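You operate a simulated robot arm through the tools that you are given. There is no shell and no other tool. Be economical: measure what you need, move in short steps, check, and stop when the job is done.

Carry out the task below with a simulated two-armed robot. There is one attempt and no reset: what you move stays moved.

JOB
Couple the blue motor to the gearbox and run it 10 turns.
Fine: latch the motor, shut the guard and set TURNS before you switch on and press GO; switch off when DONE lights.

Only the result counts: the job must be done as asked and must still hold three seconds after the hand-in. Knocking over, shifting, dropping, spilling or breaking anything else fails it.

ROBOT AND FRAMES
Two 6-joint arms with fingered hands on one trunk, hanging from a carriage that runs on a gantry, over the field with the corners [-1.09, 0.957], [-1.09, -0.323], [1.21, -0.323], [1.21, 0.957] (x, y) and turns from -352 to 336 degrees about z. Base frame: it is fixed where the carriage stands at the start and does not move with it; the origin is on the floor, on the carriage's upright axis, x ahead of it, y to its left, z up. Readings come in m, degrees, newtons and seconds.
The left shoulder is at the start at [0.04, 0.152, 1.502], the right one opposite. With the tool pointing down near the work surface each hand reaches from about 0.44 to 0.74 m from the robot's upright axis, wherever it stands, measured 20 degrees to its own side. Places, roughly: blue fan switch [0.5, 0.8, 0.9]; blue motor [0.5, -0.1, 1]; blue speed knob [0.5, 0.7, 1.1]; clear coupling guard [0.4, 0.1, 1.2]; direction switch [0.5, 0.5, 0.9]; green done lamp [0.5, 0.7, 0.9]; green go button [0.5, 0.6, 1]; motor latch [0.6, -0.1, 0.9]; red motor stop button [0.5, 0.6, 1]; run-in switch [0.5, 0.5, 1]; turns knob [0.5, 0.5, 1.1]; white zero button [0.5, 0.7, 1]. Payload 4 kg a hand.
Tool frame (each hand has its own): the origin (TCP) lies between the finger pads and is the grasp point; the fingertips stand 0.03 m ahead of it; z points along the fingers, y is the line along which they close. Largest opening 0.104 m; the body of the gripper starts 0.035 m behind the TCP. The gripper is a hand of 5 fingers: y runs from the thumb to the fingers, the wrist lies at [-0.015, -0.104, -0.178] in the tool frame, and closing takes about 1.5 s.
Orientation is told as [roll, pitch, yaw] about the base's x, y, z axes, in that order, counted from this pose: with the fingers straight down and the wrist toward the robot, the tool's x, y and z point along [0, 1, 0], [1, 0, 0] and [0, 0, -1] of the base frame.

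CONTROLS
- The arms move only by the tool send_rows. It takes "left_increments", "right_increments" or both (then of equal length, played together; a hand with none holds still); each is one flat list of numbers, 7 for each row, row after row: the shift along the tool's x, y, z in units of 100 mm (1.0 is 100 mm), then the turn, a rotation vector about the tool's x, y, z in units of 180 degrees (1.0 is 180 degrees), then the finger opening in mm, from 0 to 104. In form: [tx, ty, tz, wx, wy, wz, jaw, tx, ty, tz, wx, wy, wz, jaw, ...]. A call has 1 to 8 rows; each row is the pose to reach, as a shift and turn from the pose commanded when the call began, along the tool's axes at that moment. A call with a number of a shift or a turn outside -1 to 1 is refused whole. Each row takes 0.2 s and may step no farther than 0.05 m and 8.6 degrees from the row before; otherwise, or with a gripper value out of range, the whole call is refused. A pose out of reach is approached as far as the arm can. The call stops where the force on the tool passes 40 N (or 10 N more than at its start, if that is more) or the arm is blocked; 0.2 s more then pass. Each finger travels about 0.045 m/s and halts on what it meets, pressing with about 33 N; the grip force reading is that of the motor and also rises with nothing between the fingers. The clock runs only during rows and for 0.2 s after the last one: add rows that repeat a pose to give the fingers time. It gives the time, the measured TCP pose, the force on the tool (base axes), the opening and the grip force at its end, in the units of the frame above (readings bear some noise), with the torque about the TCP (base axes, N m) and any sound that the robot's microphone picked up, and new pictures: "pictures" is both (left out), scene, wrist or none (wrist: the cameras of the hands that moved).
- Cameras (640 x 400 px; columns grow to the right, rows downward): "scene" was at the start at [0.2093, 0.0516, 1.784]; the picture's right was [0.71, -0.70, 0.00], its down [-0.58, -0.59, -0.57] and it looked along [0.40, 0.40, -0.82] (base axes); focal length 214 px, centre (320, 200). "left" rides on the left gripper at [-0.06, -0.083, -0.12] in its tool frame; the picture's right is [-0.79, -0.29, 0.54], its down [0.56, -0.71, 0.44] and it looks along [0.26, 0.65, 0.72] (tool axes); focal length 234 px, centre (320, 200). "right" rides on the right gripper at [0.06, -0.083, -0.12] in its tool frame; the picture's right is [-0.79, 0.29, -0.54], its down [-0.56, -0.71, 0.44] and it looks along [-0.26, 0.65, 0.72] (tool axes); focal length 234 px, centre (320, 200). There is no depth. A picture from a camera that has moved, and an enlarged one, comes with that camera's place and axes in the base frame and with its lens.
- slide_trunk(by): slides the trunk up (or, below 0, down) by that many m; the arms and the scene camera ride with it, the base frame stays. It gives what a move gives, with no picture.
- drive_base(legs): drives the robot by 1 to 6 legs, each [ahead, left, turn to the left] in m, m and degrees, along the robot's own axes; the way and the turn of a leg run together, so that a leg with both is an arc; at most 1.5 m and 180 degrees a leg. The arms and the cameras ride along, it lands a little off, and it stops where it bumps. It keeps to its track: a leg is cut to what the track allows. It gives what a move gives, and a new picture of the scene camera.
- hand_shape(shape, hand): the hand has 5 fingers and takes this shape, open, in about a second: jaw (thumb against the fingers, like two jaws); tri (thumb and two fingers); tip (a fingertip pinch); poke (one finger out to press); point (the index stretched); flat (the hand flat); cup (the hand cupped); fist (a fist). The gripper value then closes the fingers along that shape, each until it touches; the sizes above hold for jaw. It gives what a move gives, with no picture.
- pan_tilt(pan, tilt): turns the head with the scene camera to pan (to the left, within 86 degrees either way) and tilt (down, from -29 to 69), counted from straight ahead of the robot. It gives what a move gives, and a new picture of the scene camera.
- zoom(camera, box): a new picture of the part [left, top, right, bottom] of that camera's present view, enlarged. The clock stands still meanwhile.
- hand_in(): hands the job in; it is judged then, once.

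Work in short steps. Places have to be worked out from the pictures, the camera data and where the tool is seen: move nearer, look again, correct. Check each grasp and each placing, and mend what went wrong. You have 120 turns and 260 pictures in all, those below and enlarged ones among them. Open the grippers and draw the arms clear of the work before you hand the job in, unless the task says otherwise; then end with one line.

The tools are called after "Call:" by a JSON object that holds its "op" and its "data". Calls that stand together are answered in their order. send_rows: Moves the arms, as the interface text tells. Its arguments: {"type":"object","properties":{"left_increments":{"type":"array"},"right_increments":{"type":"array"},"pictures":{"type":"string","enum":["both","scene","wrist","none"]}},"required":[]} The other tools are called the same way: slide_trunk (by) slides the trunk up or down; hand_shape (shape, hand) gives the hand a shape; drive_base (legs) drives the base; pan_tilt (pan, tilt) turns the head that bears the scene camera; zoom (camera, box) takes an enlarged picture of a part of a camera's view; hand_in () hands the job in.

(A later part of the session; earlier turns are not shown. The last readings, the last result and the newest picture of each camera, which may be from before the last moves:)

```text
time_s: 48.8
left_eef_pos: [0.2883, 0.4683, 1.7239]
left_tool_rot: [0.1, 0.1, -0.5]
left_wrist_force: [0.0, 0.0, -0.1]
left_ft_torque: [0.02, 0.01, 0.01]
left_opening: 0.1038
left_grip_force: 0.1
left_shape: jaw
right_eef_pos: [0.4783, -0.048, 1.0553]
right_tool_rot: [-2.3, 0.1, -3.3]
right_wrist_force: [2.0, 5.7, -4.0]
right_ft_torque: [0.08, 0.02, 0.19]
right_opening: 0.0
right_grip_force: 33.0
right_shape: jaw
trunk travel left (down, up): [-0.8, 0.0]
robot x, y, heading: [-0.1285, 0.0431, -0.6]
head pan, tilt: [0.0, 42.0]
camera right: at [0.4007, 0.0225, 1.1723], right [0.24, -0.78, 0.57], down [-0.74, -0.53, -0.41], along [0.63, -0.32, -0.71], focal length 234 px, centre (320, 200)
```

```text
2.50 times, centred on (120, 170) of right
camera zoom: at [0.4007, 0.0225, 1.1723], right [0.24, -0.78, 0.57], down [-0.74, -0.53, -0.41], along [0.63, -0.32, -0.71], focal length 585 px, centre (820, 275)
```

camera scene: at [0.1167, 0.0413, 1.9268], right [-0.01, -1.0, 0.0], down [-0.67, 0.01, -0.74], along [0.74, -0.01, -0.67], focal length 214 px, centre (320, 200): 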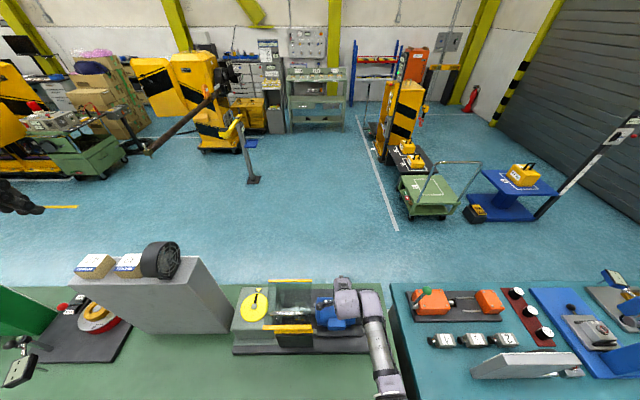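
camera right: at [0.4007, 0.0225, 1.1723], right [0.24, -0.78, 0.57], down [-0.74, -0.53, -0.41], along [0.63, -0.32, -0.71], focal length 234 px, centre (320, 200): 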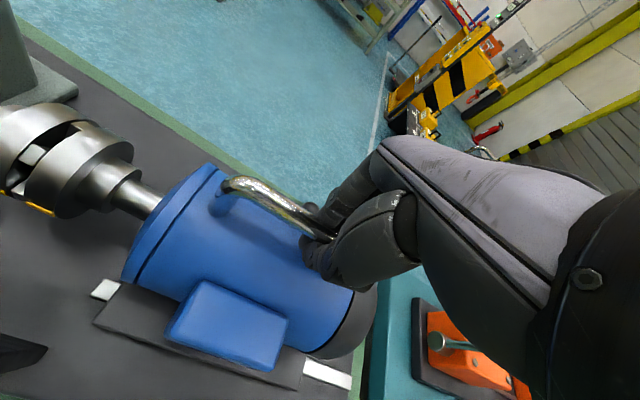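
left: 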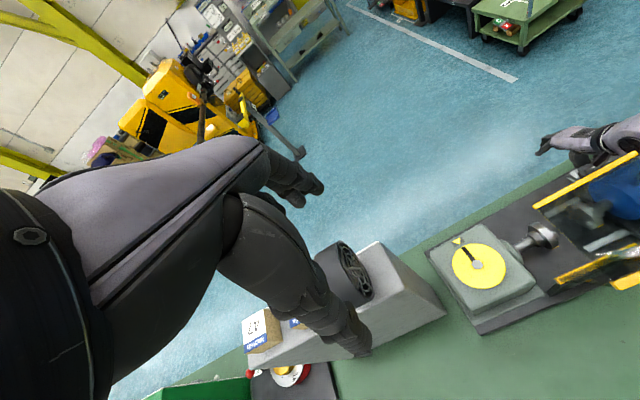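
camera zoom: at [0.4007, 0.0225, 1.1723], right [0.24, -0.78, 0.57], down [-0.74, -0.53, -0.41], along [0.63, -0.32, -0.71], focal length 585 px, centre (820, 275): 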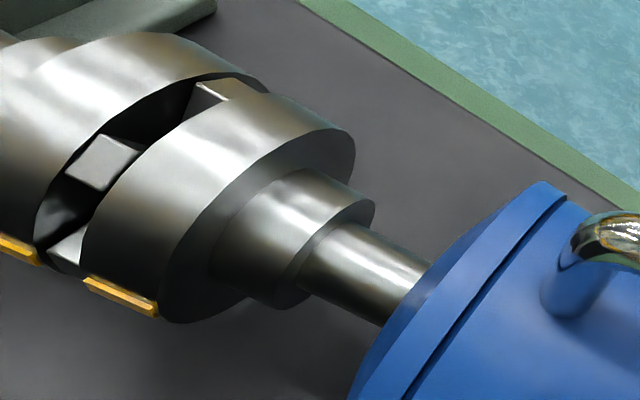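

The fingers slipped along the bar while the motor stayed: it is latched. I release, rise, back away and line the right hand up in front of the guard.

Call:
{"op": "send_rows", "data": {"right_increments": [0, 0, 0, 0, 0, 0, 60, 0, 0, 0, 0, 0, 0, 104, 0, 0, 0, 0, 0, 0, 104, 0, 0, 0, 0, 0, 0, 104, 0, 0, -0.3, 0, 0, 0, 104, 0, 0, -0.6, 0, 0, 0, 104, 0, 0, -1.0, 0, 0, 0, 104], "pictures": "none"}}

Call:
{"op": "drive_base", "data": {"legs": [[-0.3, 0, 0], [0, 0.19, 0]]}}

Call:
{"op": "pan_tilt", "data": {"pan": 0, "tilt": 50}}

Call:
{"op": "zoom", "data": {"camera": "scene", "box": [240, 140, 440, 280]}}

```text
time_s: 50.4
left_eef_pos: [0.2884, 0.4689, 1.7235]
left_tool_rot: [0.1, 0.0, -0.6]
left_wrist_force: [-0.2, 0.3, 0.6]
left_ft_torque: [0.02, 0.02, -0.02]
left_opening: 0.1037
left_grip_force: 0.0
left_shape: jaw
right_eef_pos: [0.4898, -0.0371, 1.1472]
right_tool_rot: [-2.0, 0.1, -4.2]
right_wrist_force: [0.1, 0.2, -0.4]
right_ft_torque: [0.03, 0.0, 0.02]
right_opening: 0.1038
right_grip_force: 0.0
right_shape: jaw
right hand out of reach, approached as far as the arm can: row 6, 7
trunk travel left (down, up): [-0.8, 0.0]
robot x, y, heading: [-0.1276, 0.0438, -0.6]
head pan, tilt: [0.0, 42.0]
```

```text
time_s: 53.6
left_eef_pos: [-0.0077, 0.6625, 1.7234]
left_tool_rot: [0.1, 0.0, -0.7]
left_wrist_force: [-0.1, -0.1, 0.5]
left_ft_torque: [0.0, 0.0, 0.01]
left_opening: 0.1038
left_grip_force: 0.0
left_shape: jaw
right_eef_pos: [0.1931, 0.156, 1.1477]
right_tool_rot: [-2.2, 0.0, -4.3]
right_wrist_force: [-0.2, 0.1, -0.3]
right_ft_torque: [-0.02, 0.01, 0.01]
right_opening: 0.1038
right_grip_force: 0.0
right_shape: jaw
trunk travel left (down, up): [-0.8, 0.0]
robot x, y, heading: [-0.4219, 0.2387, -0.5]
head pan, tilt: [0.0, 42.0]
camera scene: at [-0.1812, 0.2356, 1.9268], right [-0.01, -1.0, 0.0], down [-0.67, 0.01, -0.74], along [0.74, -0.01, -0.67], focal length 214 px, centre (320, 200)
```

scene: 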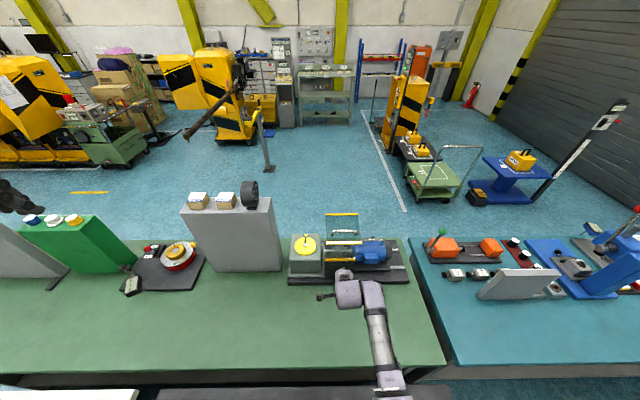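

```text
time_s: 54.3
left_eef_pos: [-0.0074, 0.6616, 1.724]
left_tool_rot: [0.2, -0.1, -0.8]
left_wrist_force: [-0.1, 1.0, -0.5]
left_ft_torque: [0.01, 0.02, -0.01]
left_opening: 0.1038
left_grip_force: 0.1
left_shape: jaw
right_eef_pos: [0.1913, 0.1552, 1.1461]
right_tool_rot: [-2.1, 0.1, -4.3]
right_wrist_force: [-0.1, -0.1, 0.1]
right_ft_torque: [-0.01, 0.01, 0.0]
right_opening: 0.1036
right_grip_force: 0.0
right_shape: jaw
trunk travel left (down, up): [-0.8, 0.0]
robot x, y, heading: [-0.4246, 0.2433, -0.8]
head pan, tilt: [0.0, 50.0]
camera scene: at [-0.1878, 0.2357, 1.9156], right [-0.01, -1.0, 0.0], down [-0.77, 0.01, -0.64], along [0.64, -0.01, -0.77], focal length 214 px, centre (320, 200)
```

scene: 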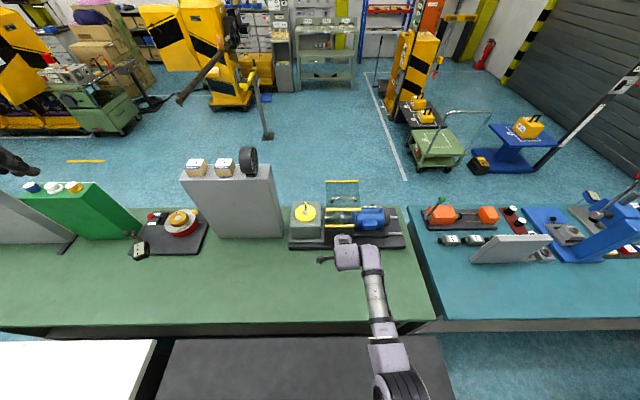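

```text
2.86 times, centred on (340, 210) of scene
camera zoom: at [-0.1878, 0.2357, 1.9156], right [-0.01, -1.0, 0.0], down [-0.77, 0.01, -0.64], along [0.64, -0.01, -0.77], focal length 613 px, centre (263, 171)
```

zoom: 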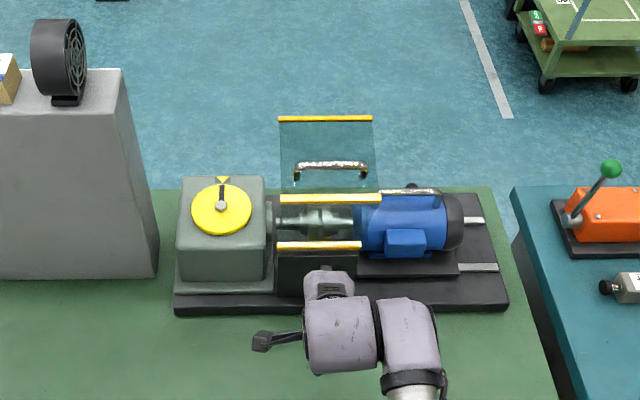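

The hand is in front of the guard, in line at y≈0.155. I close the hand and creep forward to touch the guard's front panel.

Call:
{"op": "send_rows", "data": {"right_increments": [0, 0, 0, 0, 0, 0, 50, 0, 0, 0, 0, 0, 0, 0, 0, 0, 0, 0, 0, 0, 0, 0, 0, 0, 0, 0, 0, 0, 0, 0, 0, 0, 0, 0, 0, 0, 0, 0, 0, 0, 0, 0], "pictures": "none"}}

Call:
{"op": "drive_base", "data": {"legs": [[0.13, -0.015, 0]]}}

Call:
{"op": "zoom", "data": {"camera": "scene", "box": [240, 180, 440, 320]}}

Call:
{"op": "zoom", "data": {"camera": "right", "box": [0, 0, 640, 400]}}

```text
time_s: 55.7
left_eef_pos: [-0.007, 0.6632, 1.7228]
left_tool_rot: [0.1, 0.1, -0.8]
left_wrist_force: [0.3, -0.4, -0.1]
left_ft_torque: [-0.03, 0.01, 0.01]
left_opening: 0.1037
left_grip_force: 0.0
left_shape: jaw
right_eef_pos: [0.1923, 0.1553, 1.1473]
right_tool_rot: [-2.2, 0.1, -4.3]
right_wrist_force: [-0.3, 1.0, -1.1]
right_ft_torque: [0.04, 0.0, -0.03]
right_opening: 0.0
right_grip_force: 4.4
right_shape: jaw
trunk travel left (down, up): [-0.8, 0.0]
robot x, y, heading: [-0.4292, 0.2386, -0.5]
head pan, tilt: [0.0, 50.0]
```

```text
time_s: 57.0
left_eef_pos: [0.123, 0.6457, 1.7236]
left_tool_rot: [0.1, 0.0, -0.9]
left_wrist_force: [0.3, -0.2, 0.7]
left_ft_torque: [0.0, 0.0, 0.0]
left_opening: 0.1036
left_grip_force: 0.0
left_shape: jaw
right_eef_pos: [0.3228, 0.138, 1.1476]
right_tool_rot: [-2.1, 0.1, -4.3]
right_wrist_force: [0.0, 0.8, 0.1]
right_ft_torque: [0.01, -0.03, 0.01]
right_opening: 0.0
right_grip_force: 32.7
right_shape: jaw
trunk travel left (down, up): [-0.8, 0.0]
robot x, y, heading: [-0.2901, 0.225, -1.0]
head pan, tilt: [0.0, 50.0]
camera scene: at [-0.0579, 0.219, 1.9156], right [-0.01, -1.0, 0.0], down [-0.77, 0.01, -0.64], along [0.64, -0.01, -0.77], focal length 214 px, centre (320, 200)
```

scene: 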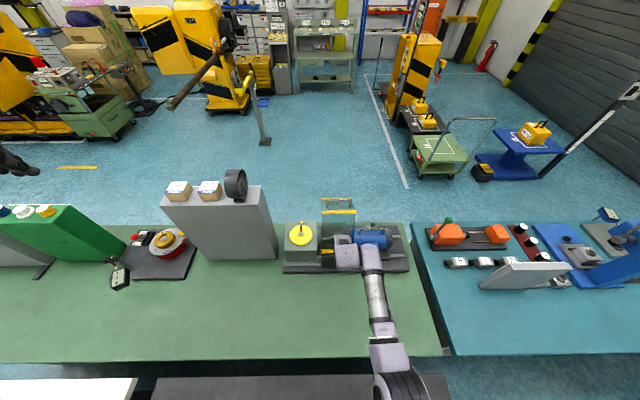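

```text
2.86 times, centred on (340, 250) of scene
camera zoom: at [-0.0579, 0.219, 1.9156], right [-0.01, -1.0, 0.0], down [-0.77, 0.01, -0.64], along [0.64, -0.01, -0.77], focal length 613 px, centre (263, 57)
```

zoom: 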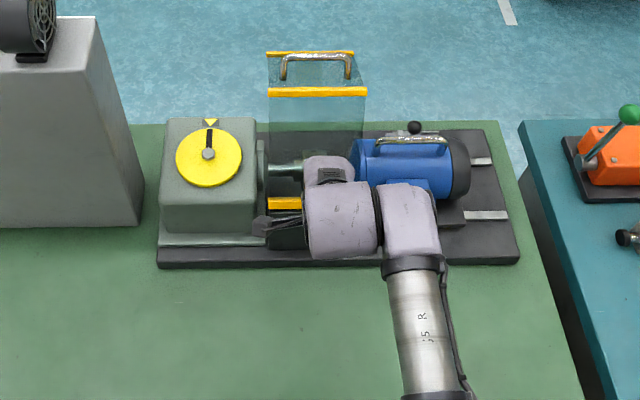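

```text
1.00 times, centred on (320, 200) of right (not enlarged: the box is as wide or as high as the picture)
camera zoom: at [0.2441, 0.2095, 1.2648], right [0.23, -0.79, 0.57], down [-0.75, -0.52, -0.41], along [0.62, -0.33, -0.71], focal length 234 px, centre (320, 200)
```

zoom: 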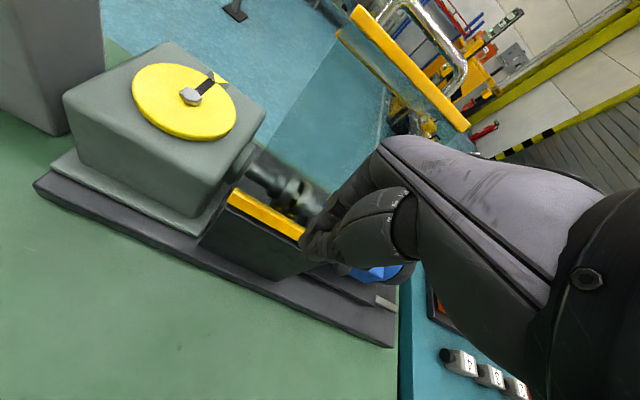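

The guard seems to have already swung forward under a light touch. I zoom in closer.

Call:
{"op": "zoom", "data": {"camera": "scene", "box": [270, 185, 390, 285]}}

Call:
{"op": "zoom", "data": {"camera": "right", "box": [180, 0, 500, 270]}}

```text
4.00 times, centred on (330, 235) of scene
camera zoom: at [-0.0579, 0.219, 1.9156], right [-0.01, -1.0, 0.0], down [-0.77, 0.01, -0.64], along [0.64, -0.01, -0.77], focal length 858 px, centre (280, 60)
```

zoom: 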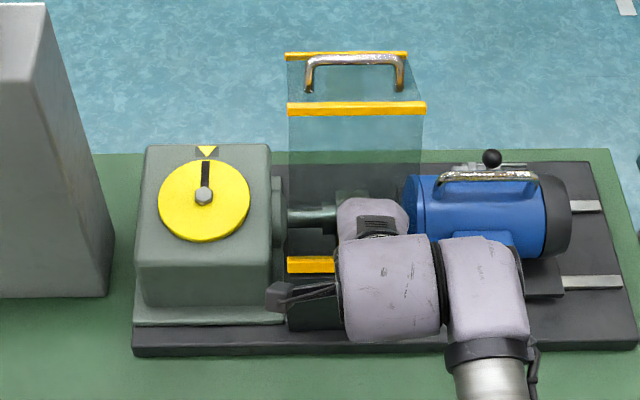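

```text
1.48 times, centred on (340, 135) of right
camera zoom: at [0.2441, 0.2095, 1.2648], right [0.23, -0.79, 0.57], down [-0.75, -0.52, -0.41], along [0.62, -0.33, -0.71], focal length 347 px, centre (290, 296)
```

zoom: 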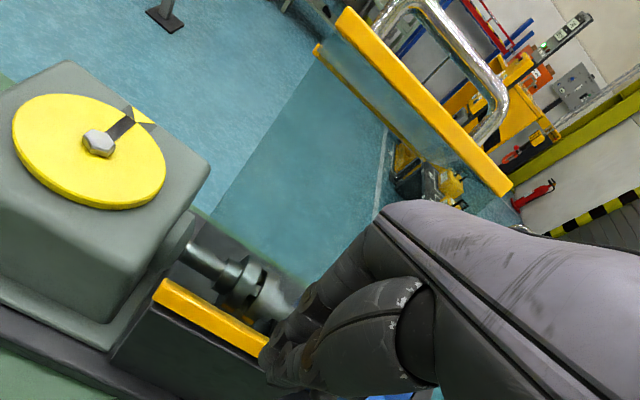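

Recomputed: the hinge is at (0.385, z 1.046) on the front wall; the L‑shaped lid has swung from 105° to about 66° toward shut. I check if it is still moving.

Call:
{"op": "send_rows", "data": {"right_increments": [0, 0, 0, 0, 0, 0, 0, 0, 0, 0, 0, 0, 0, 0], "pictures": "wrist"}}

```text
time_s: 57.6
left_eef_pos: [0.1233, 0.6457, 1.7232]
left_tool_rot: [0.1, -0.1, -0.9]
left_wrist_force: [-0.8, 0.3, 0.1]
left_ft_torque: [-0.01, -0.02, -0.02]
left_opening: 0.1038
left_grip_force: 0.2
left_shape: jaw
right_eef_pos: [0.3215, 0.1389, 1.148]
right_tool_rot: [-2.3, 0.0, -4.4]
right_wrist_force: [0.2, 0.0, 2.3]
right_ft_torque: [-0.01, 0.01, -0.02]
right_opening: 0.0001
right_grip_force: 33.8
right_shape: jaw
trunk travel left (down, up): [-0.8, 0.0]
robot x, y, heading: [-0.2952, 0.2205, -0.6]
head pan, tilt: [0.0, 50.0]
camera right: at [0.2442, 0.2095, 1.2648], right [0.23, -0.79, 0.57], down [-0.75, -0.52, -0.41], along [0.62, -0.33, -0.71], focal length 234 px, centre (320, 200)
```

right: 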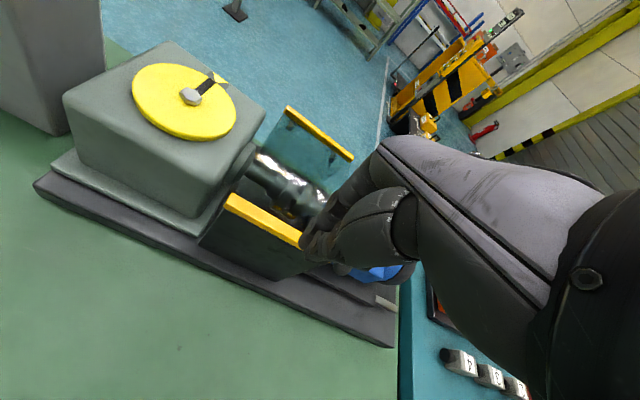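

It is falling shut by itself. I look again.

Call:
{"op": "send_rows", "data": {"right_increments": [0, 0, 0, 0, 0, 0, 0, 0, 0, 0, 0, 0, 0, 0, 0, 0, 0, 0, 0, 0, 0, 0, 0, 0, 0, 0, 0, 0], "pictures": "both"}}

Call:
{"op": "zoom", "data": {"camera": "scene", "box": [270, 185, 390, 285]}}

```text
time_s: 58.6
left_eef_pos: [0.1234, 0.6454, 1.7253]
left_tool_rot: [0.1, 0.0, -0.8]
left_wrist_force: [-0.2, 0.6, -0.4]
left_ft_torque: [-0.03, 0.01, -0.01]
left_opening: 0.1036
left_grip_force: 0.0
left_shape: jaw
right_eef_pos: [0.3211, 0.1383, 1.1474]
right_tool_rot: [-2.1, -0.1, -4.5]
right_wrist_force: [-1.1, -0.1, 0.1]
right_ft_torque: [0.05, -0.04, 0.01]
right_opening: 0.0001
right_grip_force: 32.9
right_shape: jaw
trunk travel left (down, up): [-0.8, 0.0]
robot x, y, heading: [-0.2935, 0.2249, -0.9]
head pan, tilt: [0.0, 50.0]
camera scene: at [-0.0579, 0.219, 1.9156], right [-0.01, -1.0, 0.0], down [-0.77, 0.01, -0.64], along [0.64, -0.01, -0.77], focal length 214 px, centre (320, 200)
camera right: at [0.2441, 0.2095, 1.2648], right [0.23, -0.79, 0.57], down [-0.75, -0.52, -0.41], along [0.62, -0.33, -0.71], focal length 234 px, centre (320, 200)
```

scene: 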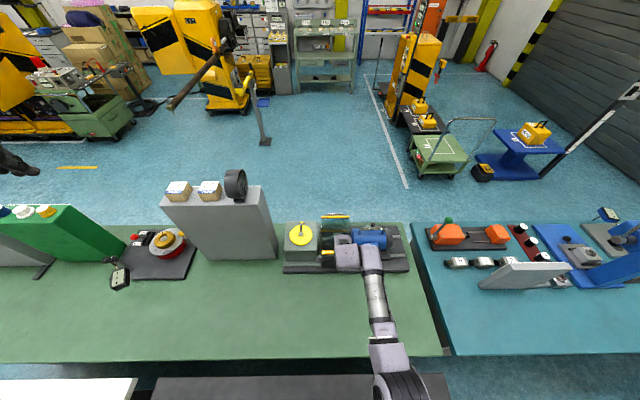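
right: 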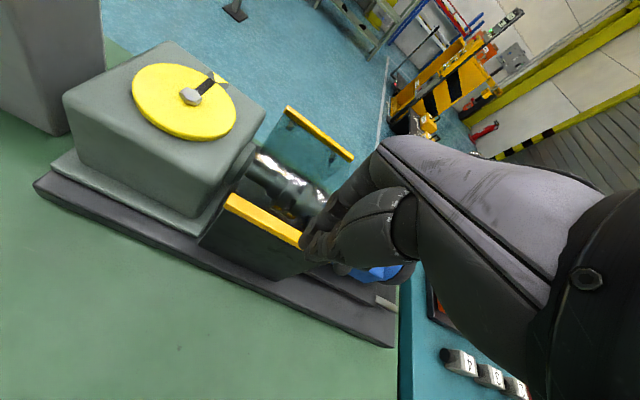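

```text
4.00 times, centred on (330, 235) of scene
camera zoom: at [-0.0579, 0.219, 1.9156], right [-0.01, -1.0, 0.0], down [-0.77, 0.01, -0.64], along [0.64, -0.01, -0.77], focal length 858 px, centre (280, 60)
```

zoom: 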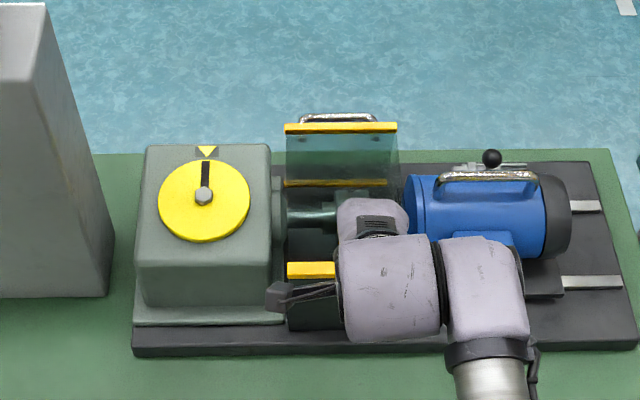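

The guard has dropped shut and is resting (its edge at x≈0.57, z≈1.03). Now I need to go round to the +x face; I first check how low the trunk hangs with the head fully down.

Call:
{"op": "drive_base", "data": {"legs": [[-0.12, 0, 0]]}}

Call:
{"op": "pan_tilt", "data": {"pan": 0, "tilt": 69}}

Call:
{"op": "pan_tilt", "data": {"pan": 86, "tilt": 60}}

```text
time_s: 59.9
left_eef_pos: [0.0051, 0.6478, 1.7229]
left_tool_rot: [0.0, 0.0, -0.8]
left_wrist_force: [-0.6, -0.1, 0.5]
left_ft_torque: [-0.03, -0.02, -0.02]
left_opening: 0.1035
left_grip_force: 0.0
left_shape: jaw
right_eef_pos: [0.2047, 0.1399, 1.1471]
right_tool_rot: [-2.1, 0.0, -4.3]
right_wrist_force: [0.2, -0.3, -0.4]
right_ft_torque: [0.02, 0.0, 0.01]
right_opening: 0.0001
right_grip_force: 33.2
right_shape: jaw
trunk travel left (down, up): [-0.8, 0.0]
robot x, y, heading: [-0.4112, 0.2234, -0.7]
head pan, tilt: [0.0, 50.0]
camera scene: at [-0.175, 0.2208, 1.9156], right [-0.01, -1.0, 0.0], down [-0.77, 0.01, -0.64], along [0.64, -0.01, -0.77], focal length 214 px, centre (320, 200)
```

scene: 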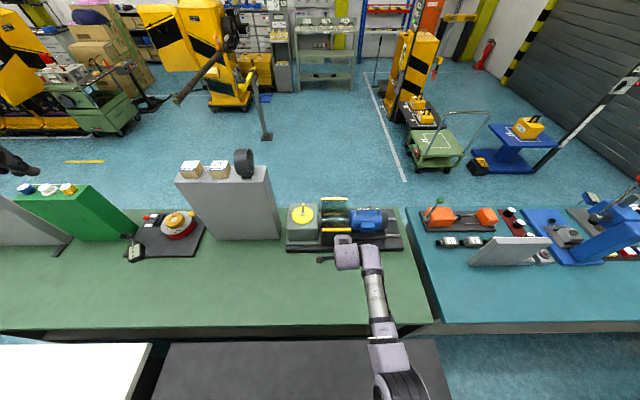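

```text
time_s: 60.7
left_eef_pos: [0.0051, 0.6481, 1.7224]
left_tool_rot: [0.2, 0.0, -0.9]
left_wrist_force: [0.0, -0.4, -0.9]
left_ft_torque: [-0.02, -0.01, 0.0]
left_opening: 0.1033
left_grip_force: 0.1
left_shape: jaw
right_eef_pos: [0.2052, 0.1416, 1.147]
right_tool_rot: [-2.1, 0.0, -4.3]
right_wrist_force: [0.4, 0.8, 0.2]
right_ft_torque: [0.0, 0.01, 0.0]
right_opening: 0.0001
right_grip_force: 32.8
right_shape: jaw
trunk travel left (down, up): [-0.8, 0.0]
robot x, y, heading: [-0.407, 0.2203, -0.6]
head pan, tilt: [0.0, 68.8]
camera scene: at [-0.1961, 0.2211, 1.8937], right [-0.01, -1.0, 0.0], down [-0.93, 0.01, -0.36], along [0.36, 0.0, -0.93], focal length 214 px, centre (320, 200)
```

scene: 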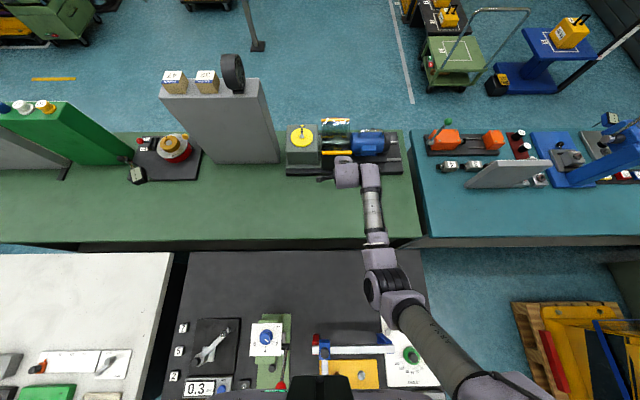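

```text
time_s: 62.3
left_eef_pos: [0.0049, 0.6477, 1.724]
left_tool_rot: [0.1, -0.1, -0.7]
left_wrist_force: [-0.3, -0.2, 0.8]
left_ft_torque: [-0.02, 0.0, 0.02]
left_opening: 0.1036
left_grip_force: 0.1
left_shape: jaw
right_eef_pos: [0.2049, 0.14, 1.1469]
right_tool_rot: [-2.2, -0.1, -4.3]
right_wrist_force: [0.5, -0.1, 1.3]
right_ft_torque: [-0.01, -0.02, -0.05]
right_opening: 0.0
right_grip_force: 33.1
right_shape: jaw
trunk travel left (down, up): [-0.8, 0.0]
robot x, y, heading: [-0.4142, 0.2237, -0.9]
head pan, tilt: [85.9, 60.0]
camera scene: at [-0.2465, 0.2882, 1.903], right [1.0, -0.08, 0.0], down [-0.07, -0.86, -0.5], along [0.04, 0.5, -0.87], focal length 214 px, centre (320, 200)
```

scene: 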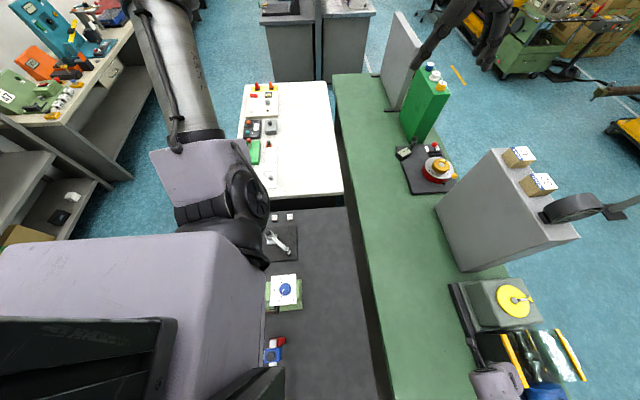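

The shoulder box bottom stays above about 1.5 m, so crossing above the rig is clear. I cross forward at y≈0, then turn round to face the panel's other side.

Call:
{"op": "drive_base", "data": {"legs": [[0, -0.22, 0], [0.6, 0, 0]]}}

Call:
{"op": "drive_base", "data": {"legs": [[1.0, 0, 0], [0, 0, 90]]}}

Call:
{"op": "pan_tilt", "data": {"pan": 50, "tilt": 50}}

```text
time_s: 67.0
left_eef_pos: [0.6075, 0.4136, 1.7222]
left_tool_rot: [0.1, 0.0, -1.0]
left_wrist_force: [-0.8, 0.3, 0.5]
left_ft_torque: [0.0, 0.03, 0.01]
left_opening: 0.104
left_grip_force: 0.1
left_shape: jaw
right_eef_pos: [0.8063, -0.0931, 1.148]
right_tool_rot: [-2.1, 0.0, -4.5]
right_wrist_force: [0.1, -0.4, 0.1]
right_ft_torque: [0.01, 0.02, -0.04]
right_opening: 0.0001
right_grip_force: 33.2
right_shape: jaw
trunk travel left (down, up): [-0.8, 0.0]
robot x, y, heading: [0.1887, -0.0113, -1.0]
head pan, tilt: [85.9, 60.0]
camera scene: at [0.355, 0.0563, 1.903], right [1.0, -0.09, 0.0], down [-0.07, -0.86, -0.5], along [0.04, 0.5, -0.87], focal length 214 px, centre (320, 200)
```

scene: 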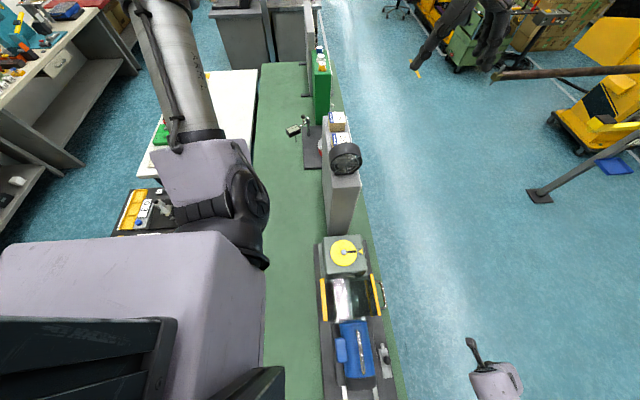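

```text
time_s: 75.9
left_eef_pos: [0.7621, 0.4037, 1.7238]
left_tool_rot: [0.1, 0.1, 87.7]
left_wrist_force: [-0.1, 0.1, -0.4]
left_ft_torque: [-0.04, 0.0, -0.01]
left_opening: 0.1035
left_grip_force: 0.0
left_shape: jaw
right_eef_pos: [1.2742, 0.5903, 1.1477]
right_tool_rot: [-2.1, 0.1, 84.2]
right_wrist_force: [0.3, -0.7, 0.3]
right_ft_torque: [-0.02, 0.01, 0.02]
right_opening: 0.0
right_grip_force: 33.0
right_shape: jaw
trunk travel left (down, up): [-0.8, 0.0]
robot x, y, heading: [1.1727, -0.0226, 87.8]
head pan, tilt: [85.9, 60.0]
camera scene: at [1.1143, 0.145, 1.903], right [0.11, 0.99, 0.0], down [0.86, -0.09, -0.5], along [-0.5, 0.05, -0.87], focal length 214 px, centre (320, 200)
```

scene: 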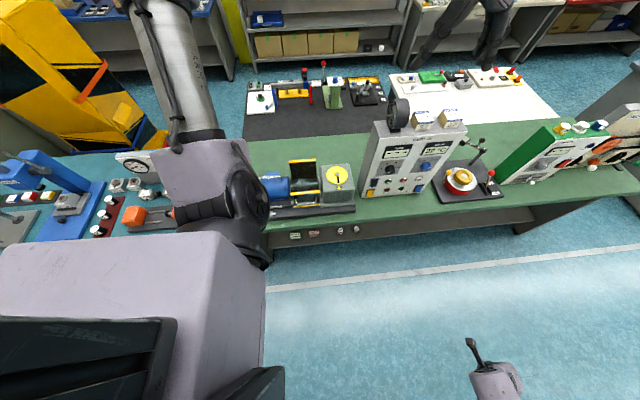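

```text
time_s: 76.9
left_eef_pos: [0.7629, 0.4046, 1.7219]
left_tool_rot: [0.1, 0.0, 87.8]
left_wrist_force: [0.0, 0.6, 0.0]
left_ft_torque: [-0.01, 0.02, -0.01]
left_opening: 0.1037
left_grip_force: 0.1
left_shape: jaw
right_eef_pos: [1.2741, 0.591, 1.1467]
right_tool_rot: [-2.1, 0.1, 84.1]
right_wrist_force: [-0.2, -0.1, 0.6]
right_ft_torque: [0.01, 0.0, 0.06]
right_opening: 0.0
right_grip_force: 33.2
right_shape: jaw
trunk travel left (down, up): [-0.8, 0.0]
robot x, y, heading: [1.1776, -0.0221, 87.8]
head pan, tilt: [50.0, 50.0]
camera scene: at [1.1235, 0.1894, 1.9156], right [0.67, 0.74, 0.0], down [0.57, -0.51, -0.64], along [-0.48, 0.43, -0.77], focal length 214 px, centre (320, 200)
```

scene: 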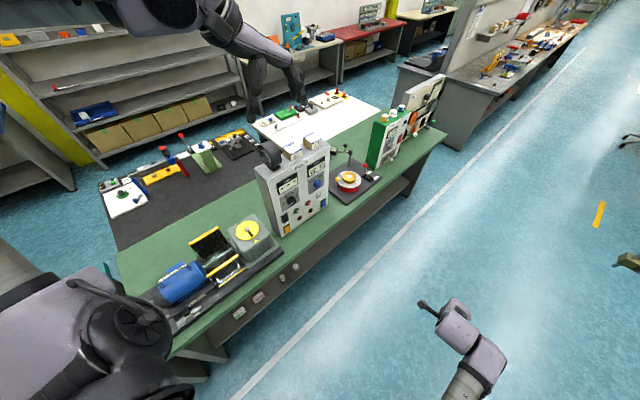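

The panel's controls face +x. Before turning to it, I raise and move the right hand out to the side in free space (mirroring the left hand).

Call:
{"op": "send_rows", "data": {"right_increments": [-0.4, 0, -0.2, 0, 0, 0, 0, -0.8, 0, -0.4, 0, 0, 0, 0, -1.0, 0, -0.8, 0, 0, 0, 0, -1.0, 0, -1.0, 0, 0, 0, 0], "pictures": "none"}}

Call:
{"op": "send_rows", "data": {"right_increments": [-0.4, 0, -0.2, 0, 0, 0, 0, -0.8, 0, -0.4, 0, 0, 0, 0, -1.0, 0, -0.8, 0, 0, 0, 0, -1.0, 0, -1.0, 0, 0, 0, 0], "pictures": "none"}}

Call:
{"op": "send_rows", "data": {"right_increments": [-0.3, -0.2, -0.3, 0, 0, 0, 0, -0.6, -0.4, -0.6, 0, 0, 0, 0, -0.8, -0.6, -0.9, 0, 0, 0, 0, -0.8, -0.6, -1.0, 0, 0, 0, 0], "pictures": "none"}}

```text
time_s: 77.9
left_eef_pos: [0.761, 0.4054, 1.7233]
left_tool_rot: [0.1, -0.1, 87.7]
left_wrist_force: [0.1, -0.7, -0.4]
left_ft_torque: [-0.01, 0.04, -0.03]
left_opening: 0.1037
left_grip_force: 0.0
left_shape: jaw
right_eef_pos: [1.3098, 0.6027, 1.2326]
right_tool_rot: [-3.1, -0.5, 79.9]
right_wrist_force: [-1.0, -0.5, -0.2]
right_ft_torque: [0.02, 0.0, 0.0]
right_opening: 0.0
right_grip_force: 33.3
right_shape: jaw
right hand out of reach, approached as far as the arm can: row 1, 2, 3, 4
trunk travel left (down, up): [-0.8, 0.0]
robot x, y, heading: [1.1757, -0.0219, 88.0]
head pan, tilt: [50.0, 50.0]
```

```text
time_s: 78.9
left_eef_pos: [0.762, 0.4058, 1.7233]
left_tool_rot: [0.0, 0.0, 87.8]
left_wrist_force: [0.5, -0.7, -0.2]
left_ft_torque: [0.01, -0.02, 0.03]
left_opening: 0.1039
left_grip_force: 0.0
left_shape: jaw
right_eef_pos: [1.3417, 0.6, 1.32]
right_tool_rot: [-3.3, -0.8, 75.6]
right_wrist_force: [-0.4, 0.2, -0.1]
right_ft_torque: [0.0, 0.01, -0.01]
right_opening: 0.0001
right_grip_force: 33.0
right_shape: jaw
right hand out of reach, approached as far as the arm can: row 1, 2, 3, 4
trunk travel left (down, up): [-0.8, 0.0]
robot x, y, heading: [1.1751, -0.0184, 88.1]
head pan, tilt: [50.0, 50.0]
```

```text
time_s: 79.9
left_eef_pos: [0.7621, 0.4045, 1.7231]
left_tool_rot: [0.1, -0.1, 87.7]
left_wrist_force: [0.3, -0.8, -0.4]
left_ft_torque: [-0.02, 0.01, -0.03]
left_opening: 0.1037
left_grip_force: 0.0
left_shape: jaw
right_eef_pos: [1.3616, 0.5471, 1.4003]
right_tool_rot: [-1.5, -1.0, 71.1]
right_wrist_force: [0.2, 0.1, -0.5]
right_ft_torque: [0.01, -0.02, -0.02]
right_opening: 0.0
right_grip_force: 33.3
right_shape: jaw
right hand out of reach, approached as far as the arm can: row 1, 2, 3, 4
trunk travel left (down, up): [-0.8, 0.0]
robot x, y, heading: [1.1755, -0.0256, 87.7]
head pan, tilt: [50.0, 50.0]
```

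Call:
{"op": "send_rows", "data": {"right_increments": [-0.3, -0.2, -0.3, 0, 0, 0, 0, -0.6, -0.4, -0.6, 0, 0, 0, 0, -0.8, -0.6, -0.9, 0, 0, 0, 0, -0.8, -0.6, -1.0, 0, 0, 0, 0], "pictures": "none"}}

Call:
{"op": "send_rows", "data": {"right_increments": [-0.3, -0.2, -0.3, 0, 0, 0, 0, -0.6, -0.4, -0.6, 0, 0, 0, 0, -0.8, -0.6, -0.9, 0, 0, 0, 0, -0.8, -0.6, -1.0, 0, 0, 0, 0], "pictures": "none"}}

Call:
{"op": "drive_base", "data": {"legs": [[0, 0, 92], [0, -0.62, 0]]}}

Call:
{"op": "pan_tilt", "data": {"pan": 0, "tilt": 50}}

Call:
{"op": "zoom", "data": {"camera": "scene", "box": [220, 120, 420, 245]}}

```text
time_s: 80.9
left_eef_pos: [0.7619, 0.4048, 1.7227]
left_tool_rot: [0.2, 0.0, 87.7]
left_wrist_force: [-0.9, 0.5, -0.5]
left_ft_torque: [0.04, 0.01, 0.01]
left_opening: 0.1035
left_grip_force: 0.1
left_shape: jaw
right_eef_pos: [1.3712, 0.5211, 1.4393]
right_tool_rot: [-0.7, -1.1, 68.8]
right_wrist_force: [-0.8, -0.9, -0.1]
right_ft_torque: [-0.01, -0.02, 0.0]
right_opening: 0.0001
right_grip_force: 32.9
right_shape: jaw
right hand out of reach, approached as far as the arm can: row 1, 2, 3, 4
trunk travel left (down, up): [-0.8, 0.0]
robot x, y, heading: [1.1745, -0.0208, 87.8]
head pan, tilt: [50.0, 50.0]
```

```text
time_s: 81.9
left_eef_pos: [0.7626, 0.4044, 1.7225]
left_tool_rot: [0.1, 0.1, 87.8]
left_wrist_force: [1.3, -0.4, -0.4]
left_ft_torque: [0.01, -0.03, -0.02]
left_opening: 0.1039
left_grip_force: 0.1
left_shape: jaw
right_eef_pos: [1.3714, 0.5249, 1.4437]
right_tool_rot: [-0.8, -1.1, 69.0]
right_wrist_force: [-0.8, 0.1, -0.5]
right_ft_torque: [0.0, 0.0, 0.01]
right_opening: 0.0002
right_grip_force: 33.0
right_shape: jaw
right hand out of reach, approached as far as the arm can: row 1, 2, 3, 4
trunk travel left (down, up): [-0.8, 0.0]
robot x, y, heading: [1.1752, -0.0205, 87.9]
head pan, tilt: [50.0, 50.0]
```

```text
time_s: 89.3
left_eef_pos: [0.7609, 0.1458, 1.7224]
left_tool_rot: [0.2, -0.1, -178.0]
left_wrist_force: [-1.4, 1.2, 0.3]
left_ft_torque: [-0.02, 0.0, -0.02]
left_opening: 0.1035
left_grip_force: 0.0
left_shape: jaw
right_eef_pos: [0.5941, 0.7443, 1.4436]
right_tool_rot: [-0.6, -1.2, 163.1]
right_wrist_force: [0.5, 0.3, 0.3]
right_ft_torque: [-0.01, 0.02, 0.01]
right_opening: 0.0001
right_grip_force: 32.8
right_shape: jaw
trunk travel left (down, up): [-0.8, 0.0]
robot x, y, heading: [1.1555, 0.5906, -177.9]
head pan, tilt: [50.0, 50.0]
camera scene: at [0.9481, 0.5239, 1.9156], right [-0.79, 0.62, 0.0], down [0.47, 0.6, -0.64], along [-0.4, -0.51, -0.77], focal length 214 px, centre (320, 200)
```

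scene: 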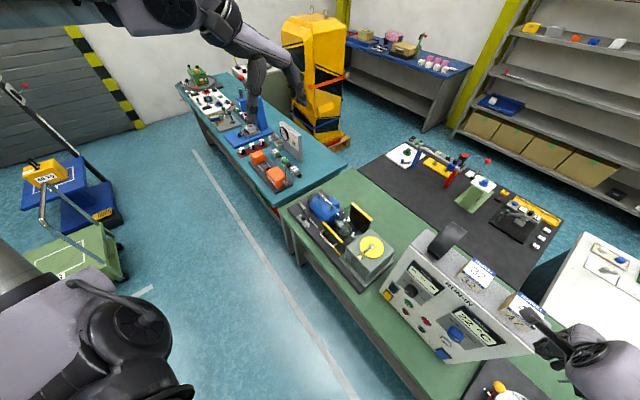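

```text
time_s: 90.5
left_eef_pos: [0.7611, 0.1468, 1.7236]
left_tool_rot: [0.1, 0.0, -178.1]
left_wrist_force: [0.1, -0.2, 0.5]
left_ft_torque: [-0.01, 0.01, 0.04]
left_opening: 0.1036
left_grip_force: 0.0
left_shape: jaw
right_eef_pos: [0.5958, 0.7437, 1.4442]
right_tool_rot: [-0.7, -1.2, 163.2]
right_wrist_force: [-0.8, -1.0, 0.4]
right_ft_torque: [0.01, -0.04, 0.02]
right_opening: 0.0
right_grip_force: 33.0
right_shape: jaw
trunk travel left (down, up): [-0.8, 0.0]
robot x, y, heading: [1.1568, 0.5956, -178.1]
head pan, tilt: [0.0, 50.0]
camera scene: at [0.9185, 0.5819, 1.9156], right [-0.04, 1.0, 0.0], down [0.77, 0.03, -0.64], along [-0.64, -0.02, -0.77], focal length 214 px, centre (320, 200)
```

scene: 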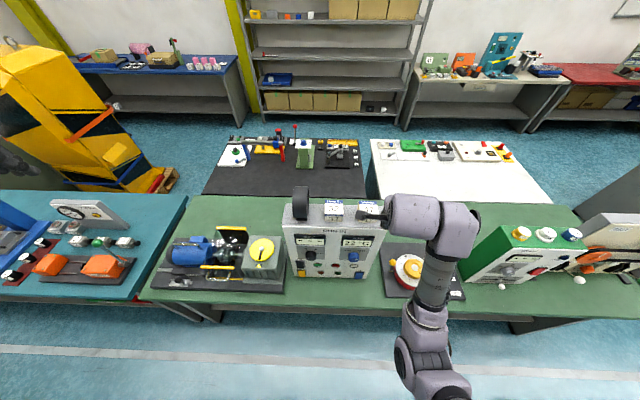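

```text
3.20 times, centred on (320, 182) of scene
camera zoom: at [0.9185, 0.5819, 1.9156], right [-0.04, 1.0, 0.0], down [0.77, 0.03, -0.64], along [-0.64, -0.02, -0.77], focal length 686 px, centre (320, 256)
```

zoom: 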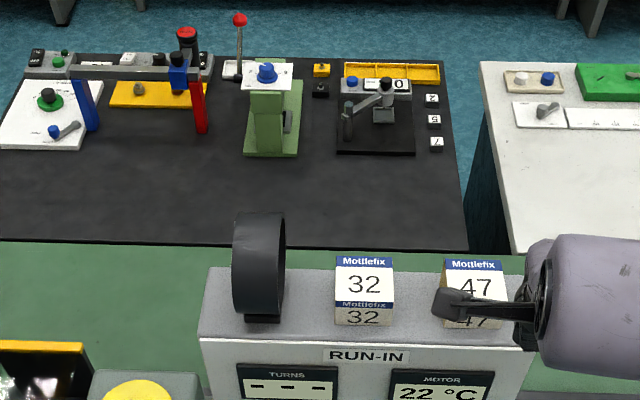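

I zoom in on the panel and also check the guard from this side.

Call:
{"op": "zoom", "data": {"camera": "scene", "box": [270, 190, 400, 290]}}

Call:
{"op": "zoom", "data": {"camera": "scene", "box": [150, 215, 300, 310]}}

```text
4.00 times, centred on (335, 240) of scene
camera zoom: at [0.9185, 0.5819, 1.9156], right [-0.04, 1.0, 0.0], down [0.77, 0.03, -0.64], along [-0.64, -0.02, -0.77], focal length 858 px, centre (260, 40)
```

zoom: 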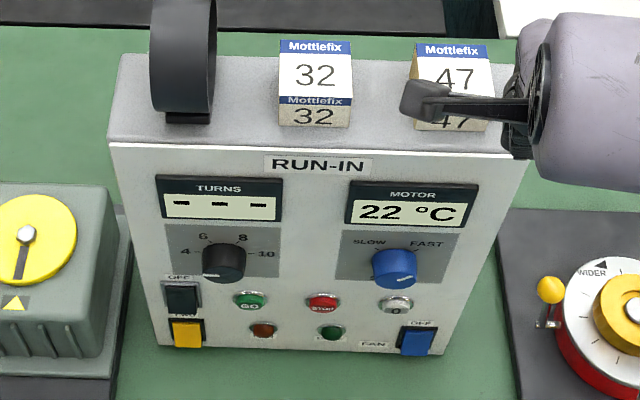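

```text
4.21 times, centred on (225, 262) of scene
camera zoom: at [0.9185, 0.5819, 1.9156], right [-0.04, 1.0, 0.0], down [0.77, 0.03, -0.64], along [-0.64, -0.02, -0.77], focal length 903 px, centre (720, -63)
```

zoom: 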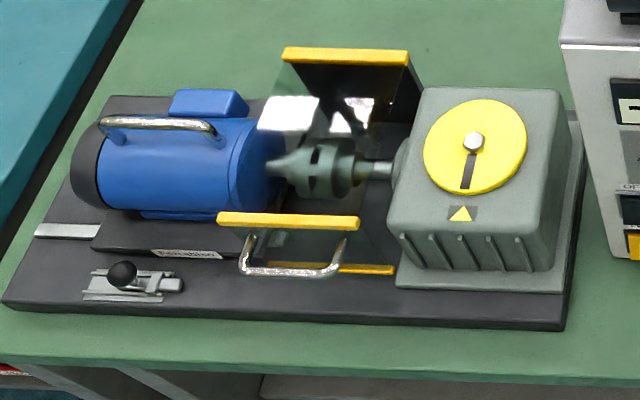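

The guard is shut, and the panel reads clearly: TURNS knob 4/6/8/10, run‑in switch OFF top left, direction switch below, GO, STOP, 0. I draw the right hand back and pitch it toward horizontal in free space.

Call:
{"op": "send_rows", "data": {"right_increments": [0, -0.3, 0, -0.045, 0, 0, 0, 0, -0.6, 0, -0.09, 0, 0, 0, 0, -0.8, 0, -0.135, 0, 0, 0, 0, -1.0, 0, -0.18, 0, 0, 0, 0, -1.0, 0, -0.22, 0, 0, 0], "pictures": "none"}}

Call:
{"op": "drive_base", "data": {"legs": [[-0.05, 0, -1.5]]}}

```text
time_s: 91.7
left_eef_pos: [0.7611, 0.1463, 1.7229]
left_tool_rot: [0.1, 0.0, -178.1]
left_wrist_force: [0.4, 0.1, 0.6]
left_ft_torque: [-0.04, -0.03, 0.03]
left_opening: 0.1033
left_grip_force: 0.1
left_shape: jaw
right_eef_pos: [0.6804, 0.7716, 1.4127]
right_tool_rot: [-0.8, -41.0, 163.8]
right_wrist_force: [-0.2, 1.0, -0.9]
right_ft_torque: [0.0, -0.05, -0.01]
right_opening: 0.0
right_grip_force: 32.8
right_shape: jaw
right hand out of reach, approached as far as the arm can: row 1, 2, 3, 4, 5
trunk travel left (down, up): [-0.8, 0.0]
robot x, y, heading: [1.1581, 0.5922, -178.0]
head pan, tilt: [0.0, 50.0]
```

```text
time_s: 92.6
left_eef_pos: [0.7989, 0.1572, 1.7226]
left_tool_rot: [0.1, 0.1, -179.6]
left_wrist_force: [-0.2, 0.4, -0.2]
left_ft_torque: [0.0, 0.04, 0.0]
left_opening: 0.1038
left_grip_force: 0.0
left_shape: jaw
right_eef_pos: [0.734, 0.7846, 1.4121]
right_tool_rot: [-0.8, -40.8, 162.2]
right_wrist_force: [-0.3, -0.8, 0.6]
right_ft_torque: [0.02, -0.02, 0.0]
right_opening: 0.0
right_grip_force: 33.4
right_shape: jaw
trunk travel left (down, up): [-0.8, 0.0]
robot x, y, heading: [1.2071, 0.591, -179.5]
head pan, tilt: [0.0, 50.0]
camera scene: at [0.9684, 0.5892, 1.9156], right [-0.01, 1.0, 0.0], down [0.77, 0.01, -0.64], along [-0.64, -0.01, -0.77], focal length 214 px, centre (320, 200)
```

scene: 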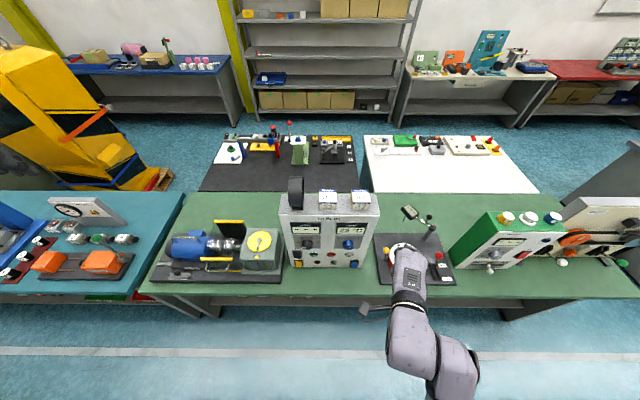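

Good. Now I lower the trunk by 0.35 m, so the shoulders come down to panel working height, and look at the panel more frontally.

Call:
{"op": "slide_trunk", "data": {"by": -0.35}}

Call:
{"op": "pan_tilt", "data": {"pan": 0, "tilt": 45}}

Call:
{"op": "zoom", "data": {"camera": "scene", "box": [250, 160, 410, 290]}}

```text
time_s: 96.0
left_eef_pos: [0.7997, 0.1574, 1.3738]
left_tool_rot: [0.1, 0.1, -179.6]
left_wrist_force: [0.5, 0.0, 0.3]
left_ft_torque: [0.04, 0.01, 0.01]
left_opening: 0.1035
left_grip_force: 0.0
left_shape: jaw
right_eef_pos: [0.7339, 0.7852, 1.0616]
right_tool_rot: [-0.7, -40.7, 162.3]
right_wrist_force: [0.2, -0.6, 0.0]
right_ft_torque: [0.03, 0.01, 0.02]
right_opening: 0.0001
right_grip_force: 32.7
right_shape: jaw
trunk travel left (down, up): [-0.45, 0.35]
robot x, y, heading: [1.2066, 0.5933, -179.7]
head pan, tilt: [0.0, 50.0]
```

```text
time_s: 96.7
left_eef_pos: [0.7992, 0.1583, 1.373]
left_tool_rot: [0.1, 0.0, -179.6]
left_wrist_force: [-0.3, 1.1, -0.6]
left_ft_torque: [-0.03, 0.01, -0.01]
left_opening: 0.1038
left_grip_force: 0.0
left_shape: jaw
right_eef_pos: [0.735, 0.7858, 1.0615]
right_tool_rot: [-0.7, -40.7, 162.3]
right_wrist_force: [0.3, 0.9, 0.0]
right_ft_torque: [-0.02, 0.01, -0.01]
right_opening: 0.0001
right_grip_force: 33.3
right_shape: jaw
trunk travel left (down, up): [-0.45, 0.35]
robot x, y, heading: [1.2067, 0.5893, -179.8]
head pan, tilt: [0.0, 45.0]
camera scene: at [0.9642, 0.5891, 1.5725], right [-0.01, 1.0, 0.0], down [0.71, 0.01, -0.71], along [-0.71, -0.01, -0.71], focal length 214 px, centre (320, 200)
```

scene: 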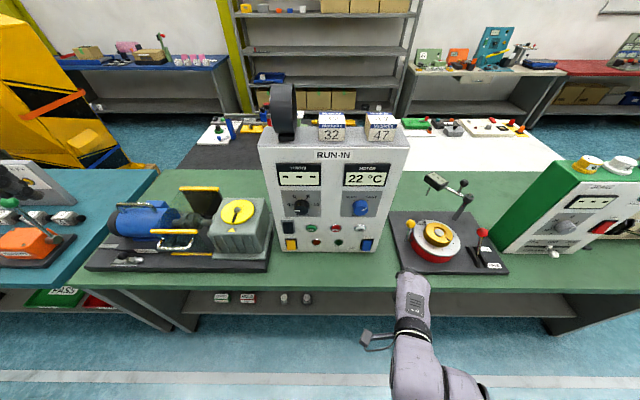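

```text
3.08 times, centred on (330, 225) of scene
camera zoom: at [0.9642, 0.5891, 1.5725], right [-0.01, 1.0, 0.0], down [0.71, 0.01, -0.71], along [-0.71, -0.01, -0.71], focal length 660 px, centre (289, 123)
```

zoom: 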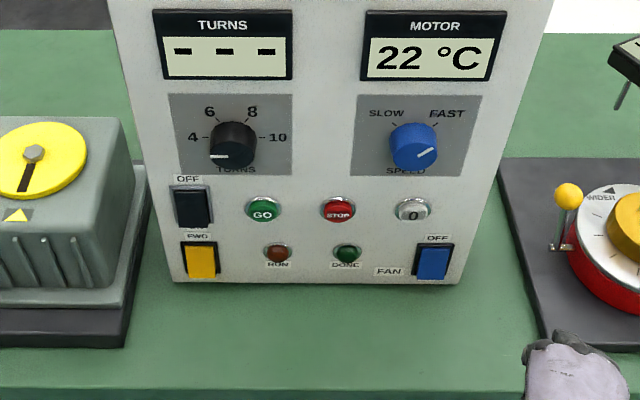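

Controls located (face at x≈0.525): TURNS knob ≈ (0.545, 0.53, 1.11), run‑in switch ≈ (0.53, 0.48, 1.01), GO ≈ (0.53, 0.555, 1.01). I square up the right hand's yaw, then pitch it to horizontal.

Call:
{"op": "send_rows", "data": {"right_increments": [0, 0, 0, 0, 0.021, -0.024, 50, 0, 0, 0, 0, 0.043, -0.049, 104, 0, 0, 0, 0, 0.064, -0.073, 104], "pictures": "none"}}

Call:
{"op": "send_rows", "data": {"right_increments": [0, 0, 0, -0.045, 0, 0, 104, 0, 0, 0, -0.09, 0, 0, 104, 0, 0, 0, -0.135, 0, 0, 104, 0, 0, 0, -0.18, 0, 0, 104, 0, 0, 0, -0.225, 0, 0, 104, 0, 0, 0, -0.27, 0, 0, 104], "pictures": "both"}}

```text
time_s: 97.5
left_eef_pos: [0.7996, 0.1575, 1.3729]
left_tool_rot: [0.2, -0.1, -179.6]
left_wrist_force: [0.7, 0.6, 0.5]
left_ft_torque: [0.01, 0.0, -0.04]
left_opening: 0.1038
left_grip_force: 0.0
left_shape: jaw
right_eef_pos: [0.7339, 0.7773, 1.0583]
right_tool_rot: [-1.0, -40.9, 167.4]
right_wrist_force: [-0.2, -0.6, 0.5]
right_ft_torque: [-0.01, -0.05, -0.02]
right_opening: 0.0496
right_grip_force: 0.1
right_shape: jaw
right hand out of reach, approached as far as the arm can: row 1, 2, 3
trunk travel left (down, up): [-0.45, 0.35]
robot x, y, heading: [1.2088, 0.5915, -179.3]
head pan, tilt: [0.0, 45.0]
```

```text
time_s: 98.9
left_eef_pos: [0.7995, 0.158, 1.3736]
left_tool_rot: [0.1, 0.0, -179.6]
left_wrist_force: [-0.7, 0.1, 0.4]
left_ft_torque: [0.03, -0.01, 0.01]
left_opening: 0.1038
left_grip_force: 0.0
left_shape: jaw
right_eef_pos: [0.7338, 0.7811, 1.0573]
right_tool_rot: [-15.4, -76.2, -177.1]
right_wrist_force: [0.1, 0.6, -0.3]
right_ft_torque: [0.01, -0.01, 0.01]
right_opening: 0.104
right_grip_force: 0.1
right_shape: jaw
right hand out of reach, approached as far as the arm can: row 5, 6
trunk travel left (down, up): [-0.45, 0.35]
robot x, y, heading: [1.2076, 0.5864, -179.3]
head pan, tilt: [0.0, 45.0]
camera scene: at [0.9642, 0.5888, 1.5725], right [-0.01, 1.0, 0.0], down [0.71, 0.01, -0.71], along [-0.71, -0.01, -0.71], focal length 214 px, centre (320, 200)
camera right: at [0.8556, 0.6963, 1.0], right [0.61, 0.65, 0.45], down [-0.13, 0.65, -0.75], along [-0.78, 0.4, 0.48], focal length 234 px, centre (320, 200)
```

scene: 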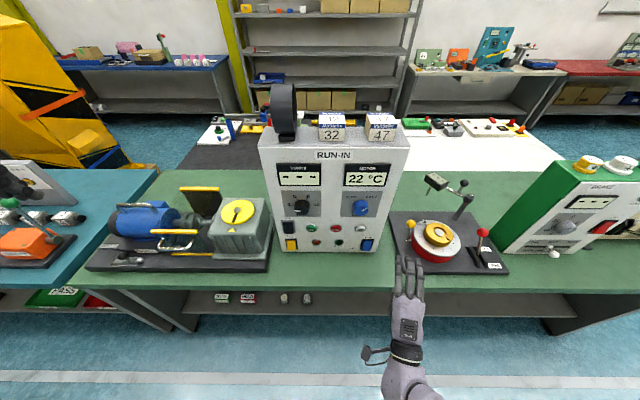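
right: 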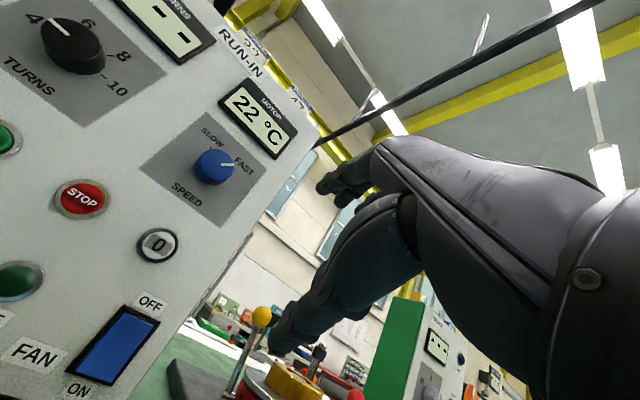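

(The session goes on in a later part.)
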